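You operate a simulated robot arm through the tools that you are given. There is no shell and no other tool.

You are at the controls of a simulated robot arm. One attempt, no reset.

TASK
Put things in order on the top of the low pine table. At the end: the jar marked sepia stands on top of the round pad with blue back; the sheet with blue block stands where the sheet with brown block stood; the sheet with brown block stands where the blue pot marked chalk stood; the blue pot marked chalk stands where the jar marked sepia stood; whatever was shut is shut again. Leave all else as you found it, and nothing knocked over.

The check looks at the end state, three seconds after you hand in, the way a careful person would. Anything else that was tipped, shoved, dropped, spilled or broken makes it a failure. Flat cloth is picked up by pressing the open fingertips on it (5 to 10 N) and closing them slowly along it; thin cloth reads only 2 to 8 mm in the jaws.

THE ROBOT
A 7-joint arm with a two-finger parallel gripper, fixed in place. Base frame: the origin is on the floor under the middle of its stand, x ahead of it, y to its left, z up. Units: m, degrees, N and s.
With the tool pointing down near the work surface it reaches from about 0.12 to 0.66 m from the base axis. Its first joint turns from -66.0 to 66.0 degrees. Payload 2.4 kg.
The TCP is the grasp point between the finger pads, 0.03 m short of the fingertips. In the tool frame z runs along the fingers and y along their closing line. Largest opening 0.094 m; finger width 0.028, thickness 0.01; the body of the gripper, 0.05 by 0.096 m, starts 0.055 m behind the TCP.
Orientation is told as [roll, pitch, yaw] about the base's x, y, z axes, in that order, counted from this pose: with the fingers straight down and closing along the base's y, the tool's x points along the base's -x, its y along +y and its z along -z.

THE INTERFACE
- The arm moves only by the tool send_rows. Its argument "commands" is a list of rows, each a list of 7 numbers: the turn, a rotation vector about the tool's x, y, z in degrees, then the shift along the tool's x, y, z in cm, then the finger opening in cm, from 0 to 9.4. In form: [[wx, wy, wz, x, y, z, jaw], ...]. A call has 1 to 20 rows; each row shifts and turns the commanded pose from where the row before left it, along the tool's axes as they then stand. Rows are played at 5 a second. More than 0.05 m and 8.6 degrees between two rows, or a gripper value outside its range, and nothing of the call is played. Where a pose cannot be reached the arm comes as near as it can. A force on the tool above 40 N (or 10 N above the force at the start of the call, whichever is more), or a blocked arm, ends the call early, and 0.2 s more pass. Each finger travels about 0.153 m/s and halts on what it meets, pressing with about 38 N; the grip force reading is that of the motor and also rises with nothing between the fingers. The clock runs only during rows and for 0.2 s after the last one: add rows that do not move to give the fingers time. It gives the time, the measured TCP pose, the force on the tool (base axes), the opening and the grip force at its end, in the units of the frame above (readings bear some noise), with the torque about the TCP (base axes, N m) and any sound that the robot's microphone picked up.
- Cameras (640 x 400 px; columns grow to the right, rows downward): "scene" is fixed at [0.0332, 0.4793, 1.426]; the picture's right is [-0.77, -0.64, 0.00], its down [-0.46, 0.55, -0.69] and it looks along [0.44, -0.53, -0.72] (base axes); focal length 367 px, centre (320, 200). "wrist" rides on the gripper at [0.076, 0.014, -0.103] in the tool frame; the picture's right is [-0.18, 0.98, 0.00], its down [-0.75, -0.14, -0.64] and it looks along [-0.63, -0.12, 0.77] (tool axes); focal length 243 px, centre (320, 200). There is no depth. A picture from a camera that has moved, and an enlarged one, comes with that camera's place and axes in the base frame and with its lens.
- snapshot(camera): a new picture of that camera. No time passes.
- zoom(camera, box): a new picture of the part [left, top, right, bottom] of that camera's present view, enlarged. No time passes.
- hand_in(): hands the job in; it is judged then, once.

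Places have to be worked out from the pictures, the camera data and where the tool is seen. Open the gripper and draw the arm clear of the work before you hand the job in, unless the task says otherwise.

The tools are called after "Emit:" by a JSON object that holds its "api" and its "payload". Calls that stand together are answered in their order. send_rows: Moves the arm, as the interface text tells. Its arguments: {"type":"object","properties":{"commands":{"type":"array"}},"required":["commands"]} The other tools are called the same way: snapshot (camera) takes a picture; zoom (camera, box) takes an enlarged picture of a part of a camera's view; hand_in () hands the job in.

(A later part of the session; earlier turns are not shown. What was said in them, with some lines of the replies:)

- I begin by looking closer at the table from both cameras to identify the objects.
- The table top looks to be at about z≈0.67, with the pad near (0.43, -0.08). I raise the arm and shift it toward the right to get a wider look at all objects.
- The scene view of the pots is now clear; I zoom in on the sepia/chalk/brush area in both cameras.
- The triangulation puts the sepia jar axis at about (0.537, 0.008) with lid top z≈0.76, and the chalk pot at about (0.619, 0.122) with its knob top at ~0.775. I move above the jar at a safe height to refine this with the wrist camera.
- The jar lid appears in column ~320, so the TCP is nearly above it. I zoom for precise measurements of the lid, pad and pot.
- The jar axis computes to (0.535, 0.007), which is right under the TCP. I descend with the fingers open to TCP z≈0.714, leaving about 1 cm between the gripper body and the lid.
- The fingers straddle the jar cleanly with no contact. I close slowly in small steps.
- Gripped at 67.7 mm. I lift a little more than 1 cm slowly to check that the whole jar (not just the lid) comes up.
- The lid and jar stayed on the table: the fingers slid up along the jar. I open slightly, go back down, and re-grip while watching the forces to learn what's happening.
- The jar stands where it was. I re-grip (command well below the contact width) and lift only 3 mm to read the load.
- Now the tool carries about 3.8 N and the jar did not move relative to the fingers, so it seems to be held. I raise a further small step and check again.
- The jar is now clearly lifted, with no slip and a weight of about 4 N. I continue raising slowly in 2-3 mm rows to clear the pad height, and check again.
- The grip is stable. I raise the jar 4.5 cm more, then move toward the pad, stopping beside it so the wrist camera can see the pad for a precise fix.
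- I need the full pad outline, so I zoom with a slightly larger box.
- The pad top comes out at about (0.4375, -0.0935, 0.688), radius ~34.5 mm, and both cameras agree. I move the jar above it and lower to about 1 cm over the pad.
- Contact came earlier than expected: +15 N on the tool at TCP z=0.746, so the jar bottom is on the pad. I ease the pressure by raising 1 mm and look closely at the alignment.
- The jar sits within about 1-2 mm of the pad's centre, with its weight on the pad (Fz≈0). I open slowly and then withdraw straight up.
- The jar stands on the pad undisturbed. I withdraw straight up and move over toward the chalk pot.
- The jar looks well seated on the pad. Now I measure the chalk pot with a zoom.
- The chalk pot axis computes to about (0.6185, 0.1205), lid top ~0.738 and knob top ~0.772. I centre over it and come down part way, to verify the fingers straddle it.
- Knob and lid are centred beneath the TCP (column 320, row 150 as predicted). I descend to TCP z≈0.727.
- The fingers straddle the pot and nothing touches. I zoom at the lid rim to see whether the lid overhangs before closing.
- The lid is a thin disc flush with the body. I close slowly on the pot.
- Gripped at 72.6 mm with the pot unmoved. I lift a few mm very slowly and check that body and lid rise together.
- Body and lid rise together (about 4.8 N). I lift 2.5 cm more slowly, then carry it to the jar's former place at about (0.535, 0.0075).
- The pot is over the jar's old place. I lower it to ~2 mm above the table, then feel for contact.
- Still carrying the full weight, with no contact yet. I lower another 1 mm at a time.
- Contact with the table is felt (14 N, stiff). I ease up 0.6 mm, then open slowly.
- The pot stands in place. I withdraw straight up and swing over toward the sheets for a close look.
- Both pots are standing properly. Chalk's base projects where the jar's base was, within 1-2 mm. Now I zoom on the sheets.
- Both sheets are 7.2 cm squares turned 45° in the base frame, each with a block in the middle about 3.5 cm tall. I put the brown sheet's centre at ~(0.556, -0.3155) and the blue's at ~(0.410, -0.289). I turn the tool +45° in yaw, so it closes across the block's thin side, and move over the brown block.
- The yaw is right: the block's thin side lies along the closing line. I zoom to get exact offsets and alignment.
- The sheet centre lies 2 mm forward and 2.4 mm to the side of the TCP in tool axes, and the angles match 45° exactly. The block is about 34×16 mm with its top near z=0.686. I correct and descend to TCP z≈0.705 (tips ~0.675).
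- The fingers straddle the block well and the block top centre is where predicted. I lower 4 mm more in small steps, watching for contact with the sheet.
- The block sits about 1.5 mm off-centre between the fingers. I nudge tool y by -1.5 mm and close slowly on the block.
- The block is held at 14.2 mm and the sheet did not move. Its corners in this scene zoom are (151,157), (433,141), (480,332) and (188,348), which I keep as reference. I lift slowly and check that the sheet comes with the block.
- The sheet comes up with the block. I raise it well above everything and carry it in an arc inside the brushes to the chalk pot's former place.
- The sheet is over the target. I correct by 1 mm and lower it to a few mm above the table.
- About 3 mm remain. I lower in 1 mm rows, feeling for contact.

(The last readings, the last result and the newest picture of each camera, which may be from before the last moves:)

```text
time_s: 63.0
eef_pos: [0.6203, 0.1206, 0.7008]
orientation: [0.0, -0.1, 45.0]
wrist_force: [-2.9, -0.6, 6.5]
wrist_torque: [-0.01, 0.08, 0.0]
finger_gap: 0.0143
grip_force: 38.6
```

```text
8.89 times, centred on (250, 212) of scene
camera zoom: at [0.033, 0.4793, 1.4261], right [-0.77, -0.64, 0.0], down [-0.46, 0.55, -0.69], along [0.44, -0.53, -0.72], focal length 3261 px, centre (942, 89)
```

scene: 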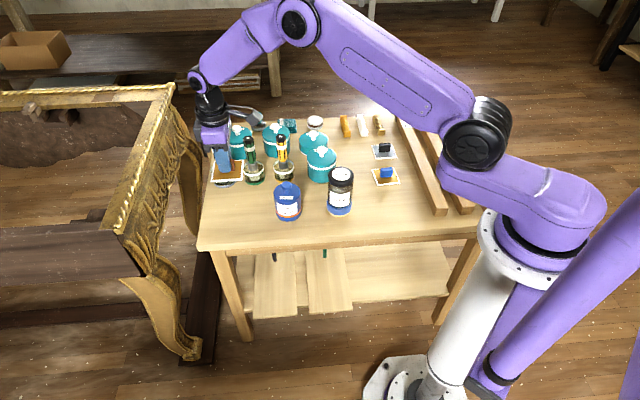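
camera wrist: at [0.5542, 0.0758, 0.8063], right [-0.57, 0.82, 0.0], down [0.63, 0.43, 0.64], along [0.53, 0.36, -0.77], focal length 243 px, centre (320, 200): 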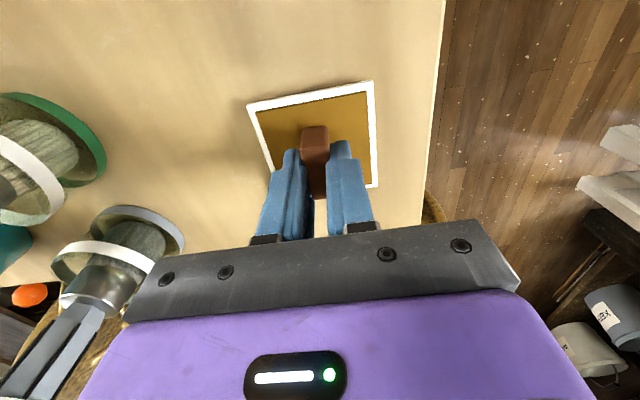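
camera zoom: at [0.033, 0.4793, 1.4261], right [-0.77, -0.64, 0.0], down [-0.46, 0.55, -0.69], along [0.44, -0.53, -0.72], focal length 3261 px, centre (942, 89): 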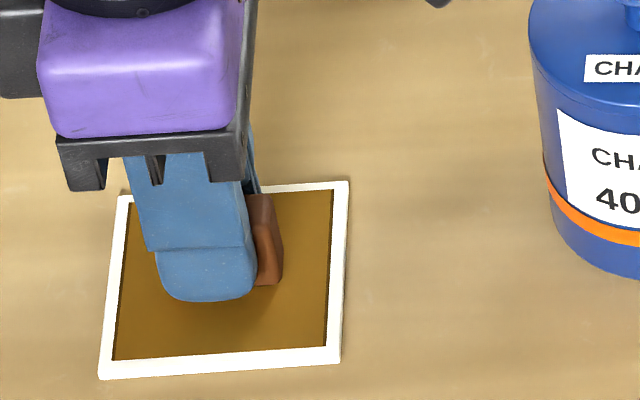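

The sheet touches the table (6.5 N). I ease off 0.4 mm and open slowly.

Emit:
{"api": "send_rows", "payload": {"commands": [[0, 0, 0, 0, 0, -0.04, 0.4], [0, 0, 0, 0, 0, 0, 1.2], [0, 0, 0, 0, 0, 0, 1.5], [0, 0, 0, 0, 0, 0, 1.8], [0, 0, 0, 0, 0, 0, 2.3], [0, 0, 0, 0, 0, 0, 3.0], [0, 0, 0, 0, 0, 0, 4.0], [0, 0, 0, 0, 0, 0, 4.5], [0, 0, 0, 0, 0, 0, 4.5]]}}

Emit:
{"api": "zoom", "payload": {"camera": "wrist", "box": [230, 70, 410, 220]}}

Emit:
{"api": "zoom", "payload": {"camera": "scene", "box": [220, 190, 280, 235]}}

```text
time_s: 65.0
eef_pos: [0.619, 0.1206, 0.7009]
orientation: [-0.1, 0.1, 45.1]
wrist_force: [0.2, 0.1, 1.0]
wrist_torque: [0.02, 0.03, 0.0]
finger_gap: 0.0447
grip_force: 0.1
```

```text
2.67 times, centred on (320, 145) of wrist
camera zoom: at [0.5544, 0.0759, 0.8032], right [-0.56, 0.83, 0.0], down [0.63, 0.43, 0.64], along [0.53, 0.36, -0.77], focal length 647 px, centre (320, 347)
```

zoom: 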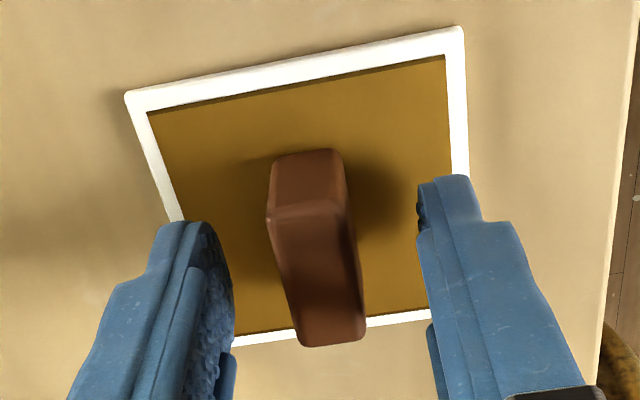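

```text
8.89 times, centred on (250, 212) of scene
camera zoom: at [0.0332, 0.4793, 1.426], right [-0.77, -0.64, 0.0], down [-0.46, 0.55, -0.69], along [0.44, -0.53, -0.72], focal length 3261 px, centre (942, 89)
```

zoom: 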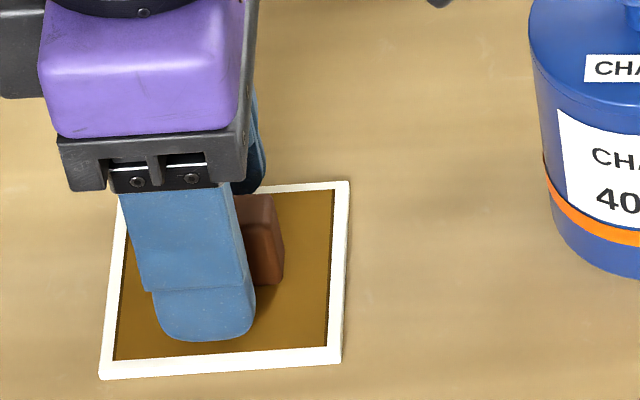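

The brown sheet rests in place. I withdraw upward and travel back in an arc to above the blue sheet.

Emit:
{"api": "send_rows", "payload": {"commands": [[0, 0, 0, 0, 0, -0.6, 4.5], [0, 0, 0, 0, 0, -1.5, 4.5], [0, 0, 0, 0, 0, -3, 4.5], [0, 0, 0, 0, 0, -4, 4.5], [0, 0, 0, 0, 0, -4, 5.5], [0, 0, 0, 0, 0, -4, 5.5], [0, 0, 0, 0, 0, -1.4, 5.5]]}}

Emit:
{"api": "send_rows", "payload": {"commands": [[0, 0, 0, 1.5, -0.1, 0, 5.5], [0, 0, 0, 2.8, -0.2, 0, 5.5], [0, 0, 0, 3.5, -0.2, 0, 5.5], [0, 0, 0, 3.5, -0.2, 0, 5.5], [0, 0, 0, 3.5, -0.2, 0, 5.5], [0, 0, 0, 3.5, -0.2, 0, 5.5], [0, 0, 0, 3.5, -0.28, 0, 5.5], [0, 0, 0, 3.0, -1.3, 0, 5.5], [0, 0, 0, 2.7, -1.7, 0, 5.5], [0, 0, 0, 2.7, -1.7, 0, 5.5], [0, 0, 0, 2.7, -1.7, 0, 5.5], [0, 0, 0, 2.7, -1.7, 0, 5.5], [0, 0, 0, 2.7, -1.7, 0, 5.5], [0, 0, 0, 2.7, -1.7, 0, 5.5], [0, 0, 0, 2.0, -1.26, 0, 5.5], [0, 0, 0, 0.69, 0, 0, 5.5], [0, 0, 0, 0, 0, 2, 5.5], [0, 0, 0, 0, 0, 3, 5.5], [0, 0, 0, 0, 0, 0, 5.5]]}}

Emit:
{"api": "snapshot", "payload": {"camera": "wrist"}}

Emit:
{"api": "snapshot", "payload": {"camera": "scene"}}

```text
time_s: 66.6
eef_pos: [0.6189, 0.1208, 0.8856]
orientation: [0.1, 0.0, 45.0]
wrist_force: [-0.2, 0.2, -0.5]
wrist_torque: [0.01, 0.01, 0.03]
finger_gap: 0.0554
grip_force: 0.1
```

```text
time_s: 70.6
eef_pos: [0.4099, -0.2875, 0.8358]
orientation: [-0.1, 0.0, 44.9]
wrist_force: [0.2, -1.0, 0.1]
wrist_torque: [-0.02, 0.01, -0.01]
finger_gap: 0.0548
grip_force: 0.1
```

```text
taken
camera wrist: at [0.3454, -0.3326, 0.9382], right [-0.56, 0.83, 0.0], down [0.63, 0.43, 0.64], along [0.53, 0.36, -0.77], focal length 243 px, centre (320, 200)
```

wrist: 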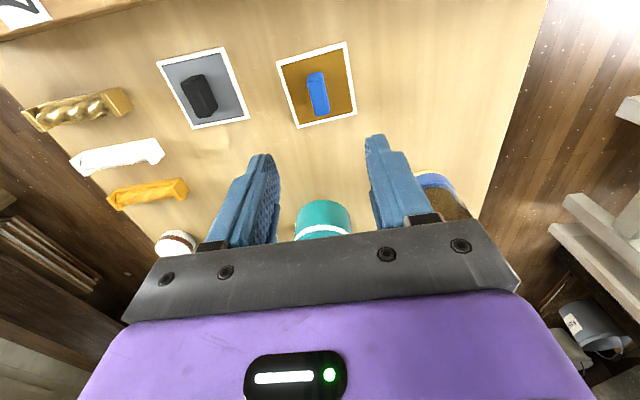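

```text
taken
```

scene: 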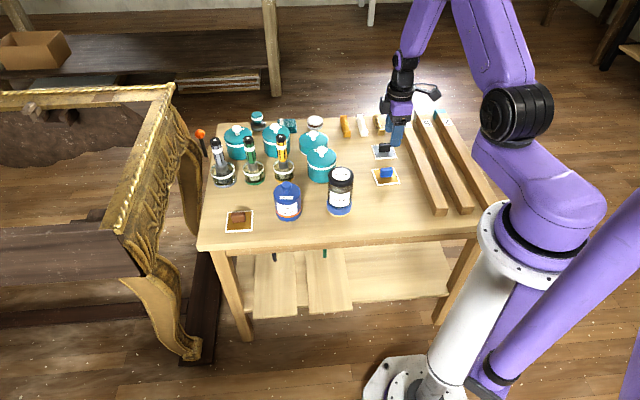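

Now I zoom to measure the blue sheet's exact offset and angle against the tool.

Emit:
{"api": "zoom", "payload": {"camera": "wrist", "box": [265, 30, 365, 140]}}

Emit:
{"api": "zoom", "payload": {"camera": "scene", "box": [345, 130, 425, 195]}}

Emit:
{"api": "zoom", "payload": {"camera": "scene", "box": [210, 190, 270, 245]}}

```text
3.64 times, centred on (315, 85) of wrist
camera zoom: at [0.3454, -0.3326, 0.9382], right [-0.56, 0.83, 0.0], down [0.63, 0.43, 0.64], along [0.53, 0.36, -0.77], focal length 882 px, centre (338, 618)
```

zoom: 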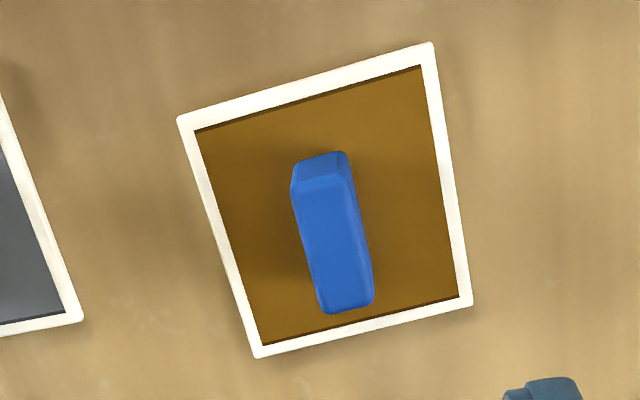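

```text
6.15 times, centred on (385, 162) of scene
camera zoom: at [0.0332, 0.4793, 1.426], right [-0.77, -0.64, 0.0], down [-0.46, 0.55, -0.69], along [0.44, -0.53, -0.72], focal length 2258 px, centre (-80, 431)
```

zoom: 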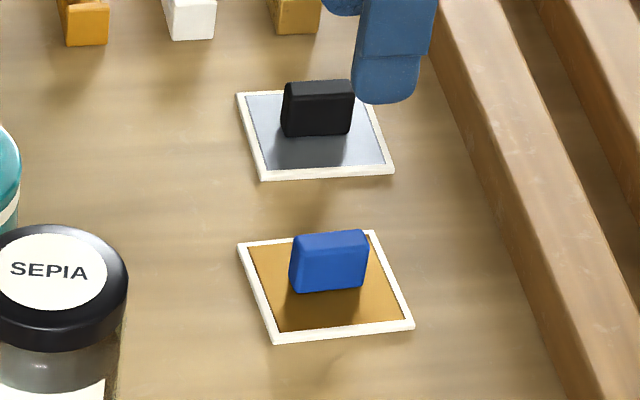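

```text
7.27 times, centred on (240, 218) of scene
camera zoom: at [0.0332, 0.4793, 1.426], right [-0.77, -0.64, 0.0], down [-0.46, 0.55, -0.69], along [0.44, -0.53, -0.72], focal length 2668 px, centre (902, 73)
```

zoom: 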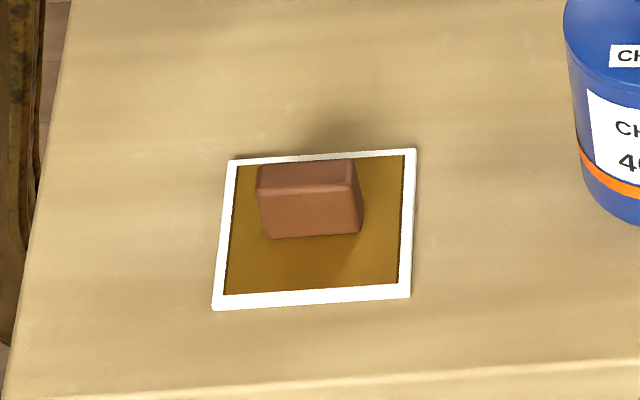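

The blue sheet centre is within 1 mm of the tool axis, but the sheet is turned about 3.9° more than the brown one was. I turn the tool by that, then descend around the block.

Emit:
{"api": "send_rows", "payload": {"commands": [[0, 0, -3.9, 0, 0, 1.0, 5.0], [0, 0, 0, 0, 0, 3.0, 4.5], [0, 0, 0, 0, 0, 3.5, 4.5], [0, 0, 0, 0, 0, 3.0, 4.5], [0, 0, 0, 0, 0, 1.7, 4.5], [0, 0, 0, 0, 0, 0.9, 4.5], [0, 0, 0, 0, 0, 0, 4.5]]}}

Emit:
{"api": "zoom", "payload": {"camera": "wrist", "box": [230, 70, 410, 220]}}

Emit:
{"api": "zoom", "payload": {"camera": "scene", "box": [355, 145, 415, 195]}}

```text
time_s: 72.2
eef_pos: [0.41, -0.2889, 0.7046]
orientation: [0.0, 0.0, 48.8]
wrist_force: [0.4, -0.4, 0.1]
wrist_torque: [0.01, 0.0, 0.0]
finger_gap: 0.0448
grip_force: 0.0
```

```text
2.67 times, centred on (320, 145) of wrist
camera zoom: at [0.3481, -0.3375, 0.8067], right [-0.62, 0.78, 0.0], down [0.6, 0.48, 0.64], along [0.5, 0.4, -0.77], focal length 647 px, centre (320, 347)
```

zoom: 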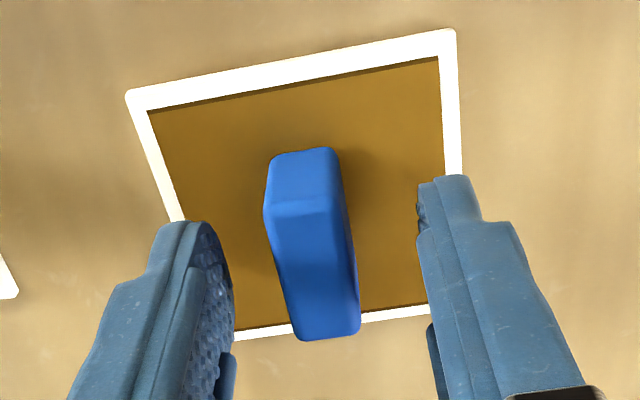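

```text
8.00 times, centred on (385, 170) of scene
camera zoom: at [0.0332, 0.4793, 1.426], right [-0.77, -0.64, 0.0], down [-0.46, 0.55, -0.69], along [0.44, -0.53, -0.72], focal length 2935 px, centre (-200, 440)
```

zoom: 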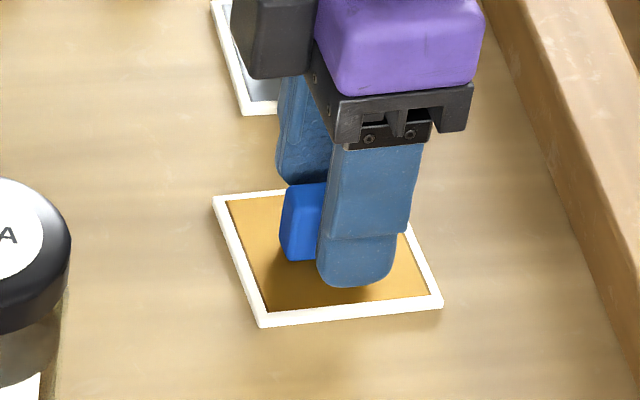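

It looks the same as for the brown one. I lower 4 mm and close slowly on the blue block.

Emit:
{"api": "send_rows", "payload": {"commands": [[0, 0, 0, 0, 0, 0.2, 4.5], [0, 0, 0, 0, 0, 0.2, 4.0], [0, 0, 0, 0, 0, 0, 3.4], [0, 0, 0, 0, 0, 0, 2.8], [0, 0, 0, 0, 0, 0, 2.4], [0, 0, 0, 0, 0, 0, 2.1], [0, 0, 0, 0, 0, 0, 1.9], [0, 0, 0, 0, 0, 0, 1.7], [0, 0, 0, 0, 0, 0, 1.5], [0, 0, 0, 0, 0, 0, 1.2], [0, 0, 0, 0, 0, 0, 0.8], [0, 0, 0, 0, 0, 0, 0.4], [0, 0, 0, 0, 0, 0, 0.4], [0, 0, 0, 0, 0, 0, 0.4]]}}

Emit:
{"api": "zoom", "payload": {"camera": "wrist", "box": [230, 70, 410, 220]}}

Emit:
{"api": "zoom", "payload": {"camera": "scene", "box": [355, 145, 415, 195]}}

```text
time_s: 75.2
eef_pos: [0.41, -0.2888, 0.7003]
orientation: [-0.1, 0.0, 48.9]
wrist_force: [0.0, 0.8, 0.1]
wrist_torque: [0.0, 0.01, 0.03]
finger_gap: 0.0144
grip_force: 37.4
```

```text
2.67 times, centred on (320, 145) of wrist
camera zoom: at [0.3485, -0.3371, 0.8026], right [-0.62, 0.78, 0.0], down [0.6, 0.48, 0.64], along [0.5, 0.4, -0.77], focal length 647 px, centre (320, 347)
```

zoom: 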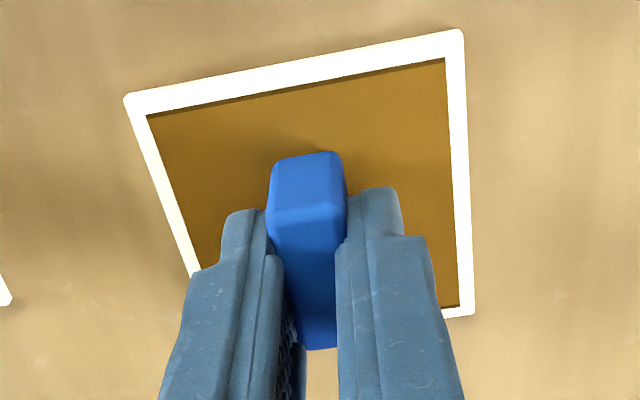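

```text
8.00 times, centred on (385, 170) of scene
camera zoom: at [0.0332, 0.4793, 1.426], right [-0.77, -0.64, 0.0], down [-0.46, 0.55, -0.69], along [0.44, -0.53, -0.72], focal length 2935 px, centre (-200, 440)
```

zoom: 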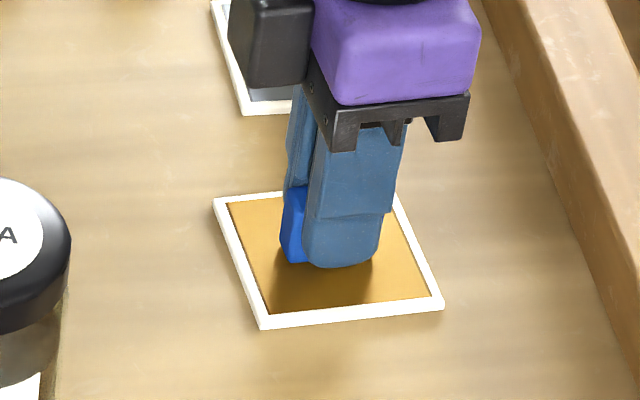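

The blue block is gripped at 14.4 mm. I lift slowly and verify the sheet comes along.

Emit:
{"api": "send_rows", "payload": {"commands": [[0, 0, 0, 0, 0, -0.1, 0.4], [0, 0, 0, 0, 0, -0.15, 0.4], [0, 0, 0, 0, 0, -0.25, 0.4], [0, 0, 0, 0, 0, -0.5, 0.4], [0, 0, 0, 0, 0, -1.0, 0.4], [0, 0, 0, 0, 0, -1.5, 0.4], [0, 0, 0, 0, 0, -2.0, 0.4], [0, 0, 0, 0, 0, -2.0, 0.4], [0, 0, 0, 0, 0, -1.0, 0.4], [0, 0, 0, 0, 0, 0, 0.4]]}}

Emit:
{"api": "zoom", "payload": {"camera": "scene", "box": [335, 130, 425, 195]}}

Emit:
{"api": "snapshot", "payload": {"camera": "wrist"}}

```text
time_s: 77.4
eef_pos: [0.41, -0.2875, 0.7859]
orientation: [-0.1, 0.0, 48.9]
wrist_force: [-0.3, 0.1, 0.2]
wrist_torque: [0.01, 0.03, 0.02]
finger_gap: 0.0143
grip_force: 38.3
```

```text
6.15 times, centred on (380, 162) of scene
camera zoom: at [0.0332, 0.4793, 1.426], right [-0.77, -0.64, 0.0], down [-0.46, 0.55, -0.69], along [0.44, -0.53, -0.72], focal length 2258 px, centre (-49, 431)
```

zoom: 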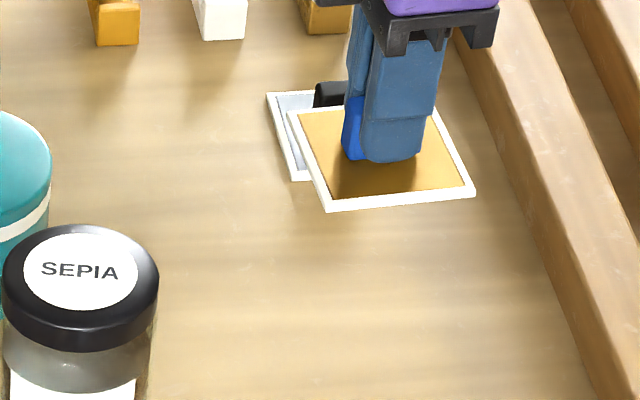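

```text
taken
camera wrist: at [0.3485, -0.3372, 0.8881], right [-0.62, 0.78, 0.0], down [0.6, 0.48, 0.64], along [0.5, 0.4, -0.77], focal length 243 px, centre (320, 200)
```

wrist: 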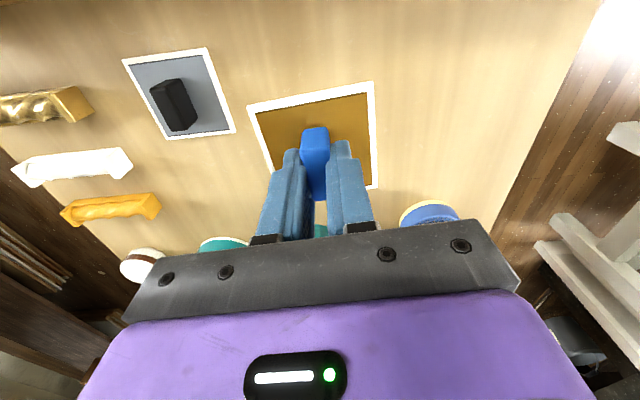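

The blue sheet is held level. I turn back 3.9° to the brown sheet's angle and carry it over to the brown sheet's former place.

Emit:
{"api": "send_rows", "payload": {"commands": [[0, 0, 1.95, 0, 0, 0, 0.4], [0, 0, 1.95, 0, 0, 0, 0.4], [0, 0, 0, -0.5, -0.7, 0, 0.4], [0, 0, 0, -1.1, -1.6, 0, 0.4], [0, 0, 0, -1.5, -2.1, 0, 0.4], [0, 0, 0, -1.5, -2.1, 0, 0.4], [0, 0, 0, -1.5, -2.1, 0, 0.4], [0, 0, 0, -1.24, -1.8, 0, 0.4], [0, 0, 0, -0.7, -1.1, 0, 0.4], [0, 0, 0, -0.4, -0.6, 0, 0.4], [0, 0, 0, 0, 0, 0, 0.4], [0, 0, 0, 0, 0, 0, 0.4]]}}

Emit:
{"api": "snapshot", "payload": {"camera": "wrist"}}

Emit:
{"api": "zoom", "payload": {"camera": "scene", "box": [320, 110, 410, 180]}}

```text
time_s: 80.0
eef_pos: [0.5556, -0.3137, 0.7856]
orientation: [0.0, -0.1, 45.0]
wrist_force: [0.7, -0.2, 0.1]
wrist_torque: [-0.02, -0.02, -0.01]
finger_gap: 0.0144
grip_force: 38.0
```

```text
taken
camera wrist: at [0.4909, -0.3583, 0.8882], right [-0.56, 0.83, 0.0], down [0.63, 0.43, 0.64], along [0.53, 0.36, -0.77], focal length 243 px, centre (320, 200)
```

wrist: 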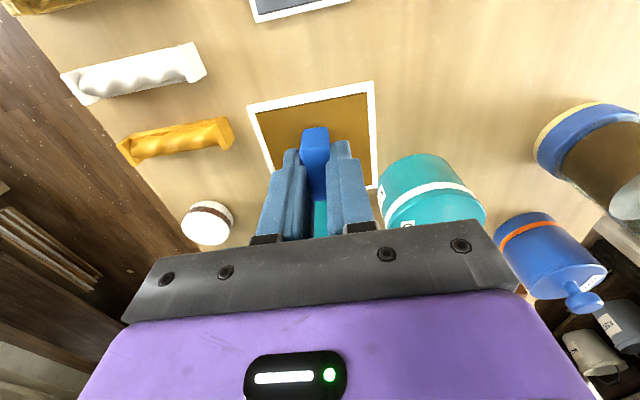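

```text
5.71 times, centred on (365, 145) of scene
camera zoom: at [0.0332, 0.4793, 1.426], right [-0.77, -0.64, 0.0], down [-0.46, 0.55, -0.69], along [0.44, -0.53, -0.72], focal length 2096 px, centre (63, 514)
```

zoom: 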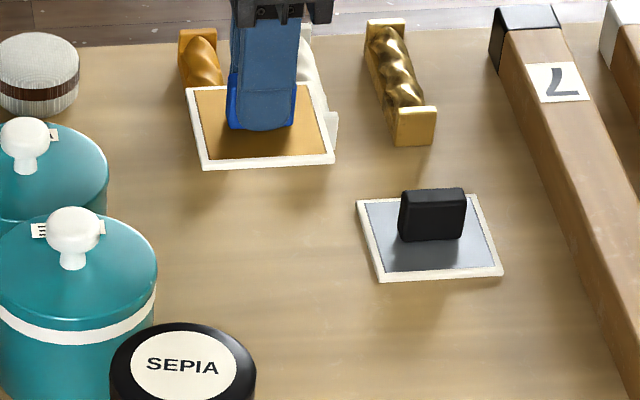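

The camera pose matches that at the brown pickup within 1 mm. I lower to about 3 mm above the table and compare the sheet corners with the reference.

Emit:
{"api": "send_rows", "payload": {"commands": [[0, 0, 0, 0, 0, 1.0, 0.4], [0, 0, 0, 0, 0, 2.0, 0.4], [0, 0, 0, 0, 0, 2.0, 0.4], [0, 0, 0, 0, 0, 1.5, 0.4], [0, 0, 0, 0, 0, 1.0, 0.4], [0, 0, 0, 0, 0, 0.5, 0.4], [0, 0, 0, 0, 0, 0.2, 0.4], [0, 0, 0, 0, 0, 0, 0.4]]}}

Emit:
{"api": "zoom", "payload": {"camera": "scene", "box": [335, 135, 371, 165]}}

```text
time_s: 81.8
eef_pos: [0.5561, -0.3144, 0.7027]
orientation: [0.1, 0.1, 45.0]
wrist_force: [-0.3, 0.1, -0.3]
wrist_torque: [0.0, 0.02, 0.01]
finger_gap: 0.0145
grip_force: 38.2
```

```text
13.33 times, centred on (353, 150) of scene
camera zoom: at [0.0332, 0.4793, 1.426], right [-0.77, -0.64, 0.0], down [-0.46, 0.55, -0.69], along [0.44, -0.53, -0.72], focal length 4892 px, centre (-120, 867)
```

zoom: 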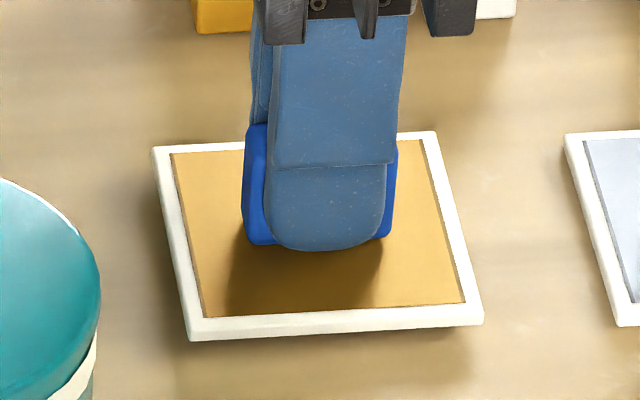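

The corners agree with the reference to ~0.5 mm once the last 3 mm of height are gone. I lower in 1 mm steps to contact.

Emit:
{"api": "send_rows", "payload": {"commands": [[0, 0, 0, 0, 0, 0.1, 0.4], [0, 0, 0, 0, 0, 0.1, 0.4], [0, 0, 0, 0, 0, 0, 0.4]]}}

Emit:
{"api": "send_rows", "payload": {"commands": [[0, 0, 0, 0, 0, 0.08, 0.4], [0, 0, 0, 0, 0, 0, 0.4]]}}

```text
time_s: 82.6
eef_pos: [0.5559, -0.3142, 0.7017]
orientation: [-0.1, 0.0, 45.0]
wrist_force: [0.6, 0.3, -0.3]
wrist_torque: [0.02, 0.01, 0.03]
finger_gap: 0.0143
grip_force: 38.0
```

```text
time_s: 83.2
eef_pos: [0.5555, -0.3136, 0.6996]
orientation: [-0.1, 0.0, 45.0]
wrist_force: [-0.1, -0.5, 0.1]
wrist_torque: [0.03, -0.02, -0.03]
finger_gap: 0.0143
grip_force: 37.8
```

Emit:
{"api": "send_rows", "payload": {"commands": [[0, 0, 0, 0, 0, 0.07, 0.4], [0, 0, 0, 0, 0, 0, 0.4]]}}

Emit:
{"api": "zoom", "payload": {"camera": "scene", "box": [335, 135, 371, 165]}}

```text
time_s: 83.8
eef_pos: [0.5553, -0.3147, 0.6986]
orientation: [-0.1, 0.0, 45.0]
wrist_force: [0.6, -0.6, -1.0]
wrist_torque: [0.0, 0.01, 0.0]
finger_gap: 0.0143
grip_force: 38.0
```

```text
13.33 times, centred on (353, 150) of scene
camera zoom: at [0.0332, 0.4793, 1.426], right [-0.77, -0.64, 0.0], down [-0.46, 0.55, -0.69], along [0.44, -0.53, -0.72], focal length 4892 px, centre (-120, 867)
```

zoom: 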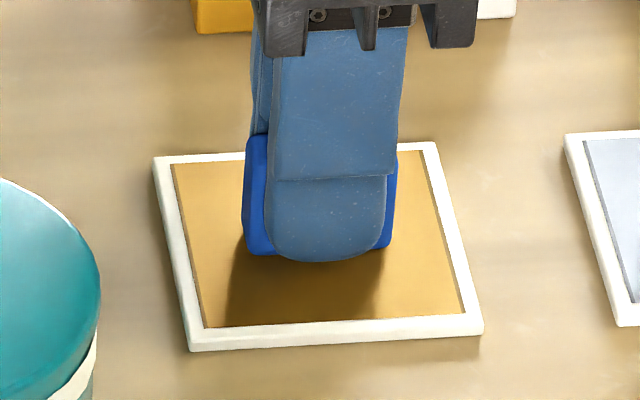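

No contact force is felt yet, and the corners coincide with the reference. I lower another 0.5 mm.

Emit:
{"api": "send_rows", "payload": {"commands": [[0, 0, 0, 0, 0, 0.05, 0.4], [0, 0, 0, 0, 0, 0, 0.4]]}}

```text
time_s: 84.4
eef_pos: [0.5562, -0.3137, 0.7]
orientation: [-0.1, 0.0, 45.0]
wrist_force: [-2.1, 1.0, 4.9]
wrist_torque: [0.03, 0.11, -0.01]
finger_gap: 0.0141
grip_force: 38.3
```

Contact is felt (4.9 N). I ease off 0.3 mm and open slowly.

Emit:
{"api": "send_rows", "payload": {"commands": [[0, 0, 0, 0, 0, -0.03, 0.4], [0, 0, 0, 0, 0, 0, 1.2], [0, 0, 0, 0, 0, 0, 1.5], [0, 0, 0, 0, 0, 0, 1.8], [0, 0, 0, 0, 0, 0, 2.3], [0, 0, 0, 0, 0, 0, 3.0], [0, 0, 0, 0, 0, 0, 4.0], [0, 0, 0, 0, 0, 0, 4.5], [0, 0, 0, 0, 0, 0, 4.5]]}}

Emit:
{"api": "zoom", "payload": {"camera": "wrist", "box": [230, 70, 410, 220]}}

Emit:
{"api": "zoom", "payload": {"camera": "scene", "box": [335, 135, 371, 165]}}

```text
time_s: 86.4
eef_pos: [0.5554, -0.3143, 0.7005]
orientation: [-0.2, 0.0, 44.9]
wrist_force: [1.1, 0.1, 0.8]
wrist_torque: [0.0, -0.01, 0.04]
finger_gap: 0.045
grip_force: 0.1
```

```text
2.67 times, centred on (320, 145) of wrist
camera zoom: at [0.4908, -0.3585, 0.8024], right [-0.56, 0.83, 0.0], down [0.63, 0.43, 0.64], along [0.53, 0.36, -0.77], focal length 647 px, centre (320, 347)
```

zoom: 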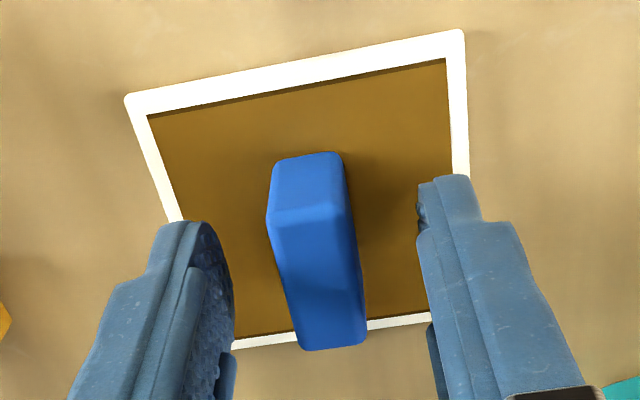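

```text
13.33 times, centred on (353, 150) of scene
camera zoom: at [0.0332, 0.4793, 1.426], right [-0.77, -0.64, 0.0], down [-0.46, 0.55, -0.69], along [0.44, -0.53, -0.72], focal length 4892 px, centre (-120, 867)
```

zoom: 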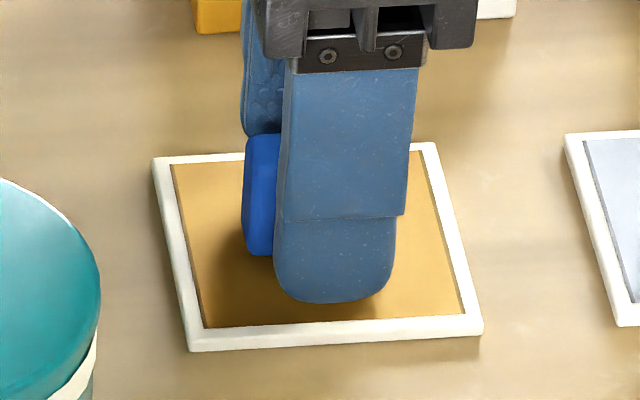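

The blue sheet stands where the brown one stood. I withdraw upward, turn the tool back to its starting yaw, and retreat for a final inspection.

Emit:
{"api": "send_rows", "payload": {"commands": [[0, 0, 0, 0, 0, -0.6, 4.5], [0, 0, 0, 0, 0, -1.5, 4.5], [0, 0, 0, 0, 0, -3, 4.5], [0, 0, 0, 0, 0, -4, 5.5], [0, 0, 0, 0, 0, -4, 6.5], [0, 0, 0, 0, 0, -4, 7.5], [0, 0, 0, 0, 0, -4, 8.5], [0, 0, 0, 0, 0, -3, 9.4], [0, 0, 7.5, 0, 0, 0, 9.4], [0, 0, 7.5, 0, 0, 0, 9.4], [0, 0, 7.5, 0, 0, 0, 9.4], [0, 0, 7.5, 0, 0, 0, 9.4], [0, 0, 7.5, 0, 0, 0, 9.4], [0, 0, 7.5, 0, 0, 0, 9.4], [0, 0, 0, 3, 3, 0, 9.4], [0, 0, 0, 3.3, 3.3, 0, 9.4], [0, 0, 0, 3.3, 3.3, 0, 9.4], [0, 0, 0, 3.3, 3.3, 0, 9.4], [0, 0, 0, 2, 3.3, 0, 9.4], [0, 0, 0, 1, 3.3, 0, 9.4]]}}

Emit:
{"api": "send_rows", "payload": {"commands": [[0, 0, 0, 0, 3, 0, 9.4], [0, 0, 0, 0, 2, 0, 9.4], [0, 0, 0, 0, 0, 0, 9.4]]}}

Emit:
{"api": "snapshot", "payload": {"camera": "scene"}}

Emit:
{"api": "snapshot", "payload": {"camera": "wrist"}}

```text
time_s: 90.6
eef_pos: [0.3964, -0.1195, 0.9414]
orientation: [0.0, -0.1, -0.1]
wrist_force: [0.6, 0.5, 0.8]
wrist_torque: [0.04, 0.0, -0.03]
finger_gap: 0.0938
grip_force: 0.1
```

```text
time_s: 91.4
eef_pos: [0.3958, -0.0689, 0.94]
orientation: [0.0, -0.2, -0.1]
wrist_force: [0.2, -0.3, 0.4]
wrist_torque: [-0.02, -0.03, 0.04]
finger_gap: 0.094
grip_force: 0.1
```

```text
taken
```

scene: 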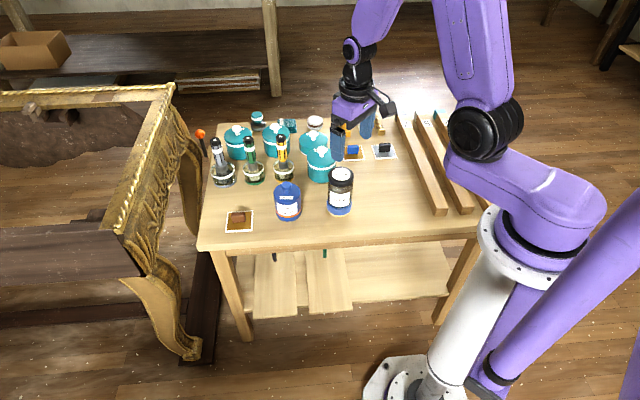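

```text
taken
camera wrist: at [0.3194, -0.0554, 1.0433], right [0.18, 0.98, 0.0], down [0.75, -0.14, 0.64], along [0.63, -0.12, -0.77], focal length 243 px, centre (320, 200)
```

wrist: 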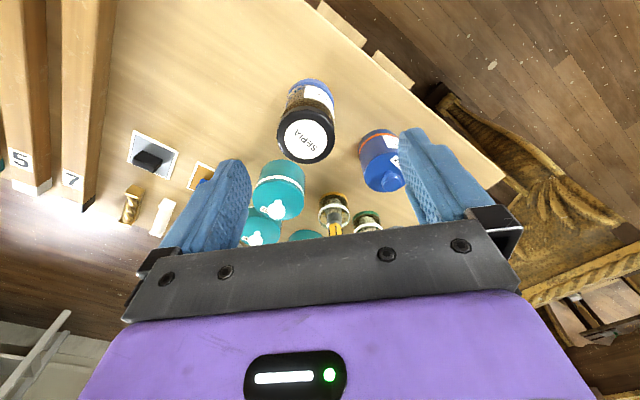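

Everything seems in order. I zoom into the jar-on-pad alignment and the other placements once more.

Emit:
{"api": "zoom", "payload": {"camera": "wrist", "box": [260, 65, 350, 170]}}

Emit:
{"api": "zoom", "payload": {"camera": "scene", "box": [310, 160, 370, 220]}}

Emit:
{"api": "zoom", "payload": {"camera": "scene", "box": [200, 140, 360, 240]}}

Emit:
{"api": "zoom", "payload": {"camera": "scene", "box": [320, 100, 480, 200]}}

```text
3.81 times, centred on (305, 118) of wrist
camera zoom: at [0.3194, -0.0554, 1.0433], right [0.18, 0.98, 0.0], down [0.75, -0.14, 0.64], along [0.63, -0.12, -0.77], focal length 924 px, centre (377, 514)
```

zoom: 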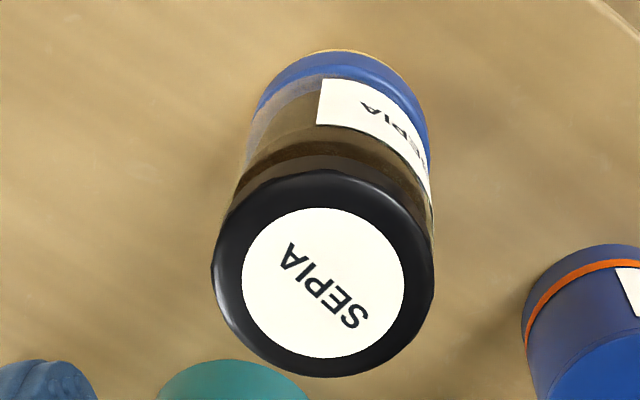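

```text
6.67 times, centred on (340, 190) of scene
camera zoom: at [0.0332, 0.4793, 1.426], right [-0.77, -0.64, 0.0], down [-0.46, 0.55, -0.69], along [0.44, -0.53, -0.72], focal length 2446 px, centre (187, 267)
```

zoom: 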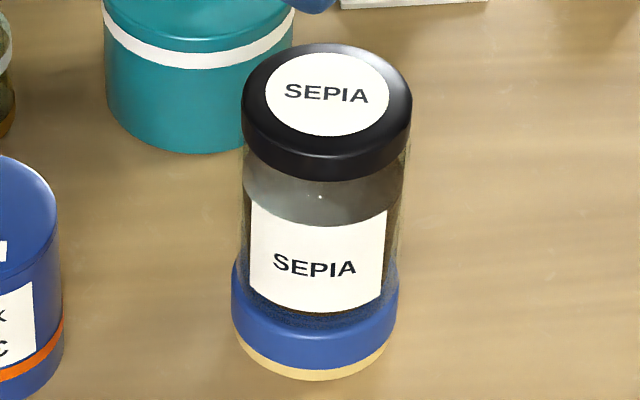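

```text
4.00 times, centred on (280, 190) of scene
camera zoom: at [0.0332, 0.4793, 1.426], right [-0.77, -0.64, 0.0], down [-0.46, 0.55, -0.69], along [0.44, -0.53, -0.72], focal length 1468 px, centre (480, 240)
```

zoom: 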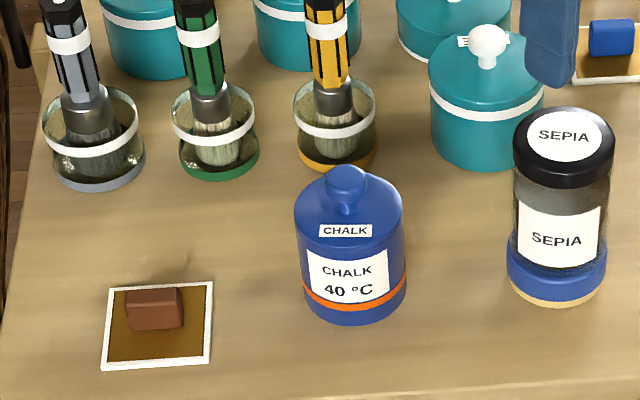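

```text
4.00 times, centred on (400, 150) of scene
camera zoom: at [0.0332, 0.4793, 1.426], right [-0.77, -0.64, 0.0], down [-0.46, 0.55, -0.69], along [0.44, -0.53, -0.72], focal length 1468 px, centre (0, 400)
```

zoom: 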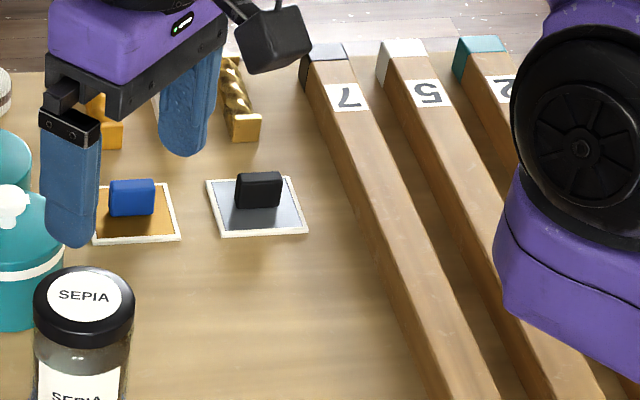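

All placements check out: the jar is centred on the pad within ~1-2 mm, the lids are on, and the other objects match their initial pixels. I draw the arm further up and back before handing in.

Emit:
{"api": "send_rows", "payload": {"commands": [[0, 0, 0, 1, 2, -3, 9.4], [0, 0, 0, 2, 3, -3, 9.4], [0, 0, 0, 2, 3, -2, 9.4], [0, 0, 0, 2, 3, 0, 9.4], [0, 0, 0, 0, 0, 0, 9.4], [0, 0, 0, 0, 0, 0, 9.4]]}}

Emit:
{"api": "snapshot", "payload": {"camera": "scene"}}

Emit:
{"api": "zoom", "payload": {"camera": "scene", "box": [320, 100, 480, 200]}}

Emit:
{"api": "zoom", "payload": {"camera": "scene", "box": [200, 100, 360, 200]}}

```text
time_s: 92.8
eef_pos: [0.3251, 0.0409, 1.0206]
orientation: [0.0, 0.1, -0.1]
wrist_force: [0.1, 0.6, 0.1]
wrist_torque: [-0.02, 0.02, 0.04]
finger_gap: 0.094
grip_force: 0.1
```

```text
taken
```

scene: 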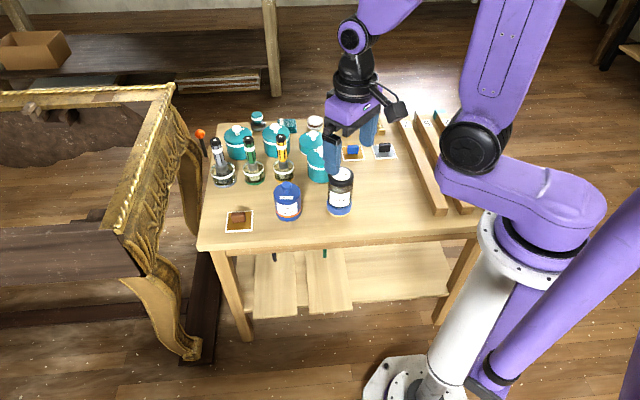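

```text
4.00 times, centred on (400, 150) of scene
camera zoom: at [0.0332, 0.4793, 1.426], right [-0.77, -0.64, 0.0], down [-0.46, 0.55, -0.69], along [0.44, -0.53, -0.72], focal length 1468 px, centre (0, 400)
```

zoom: 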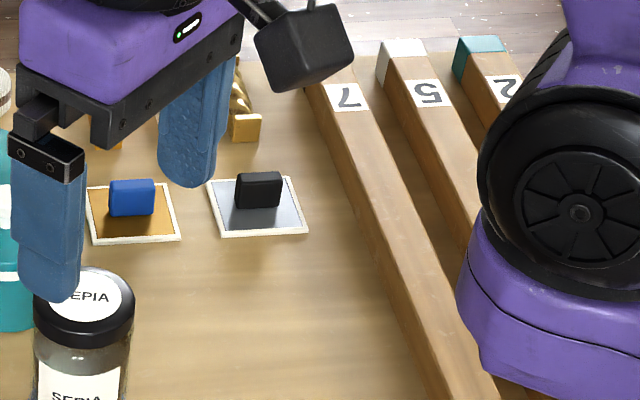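

```text
4.00 times, centred on (280, 150) of scene
camera zoom: at [0.0332, 0.4793, 1.426], right [-0.77, -0.64, 0.0], down [-0.46, 0.55, -0.69], along [0.44, -0.53, -0.72], focal length 1468 px, centre (480, 400)
```

zoom: 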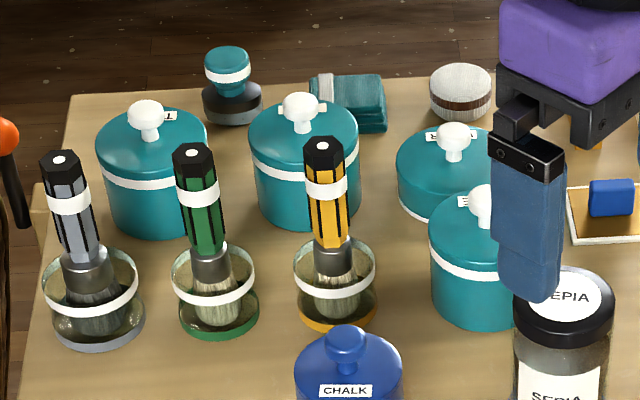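

The final pictures show all four items in their new places, the lids on, nothing tipped, and the arm open and clear. I hand in.

Emit:
{"api": "hand_in", "payload": {}}

```text
The job is handed in.
```

All four items are in their new places, and the job is handed in. I don't have the check's verdict.

- **Sepia jar:** it stands on the round pad with the blue back, within about 1–2 mm of the pad's centre. My first grip slipped off without moving it; the second held.
- **Chalk pot:** it stands where the sepia jar stood, about 1–3 mm off by my estimate.
- **Brown-block sheet:** it lies where the chalk pot stood, about 4–5 mm off centre, because the pot turned out to sit slightly off-centre in the gripper.
- **Blue-block sheet:** it lies where the brown-block sheet lay, within about 0.5 mm. I turned it about 4° to match the angle of the brown one.

Both lids stayed on throughout. In the final pictures nothing is tipped, and every other object I could see sits where it did at the start. The gripper is open and the arm is drawn clear, about 35 cm above the table.
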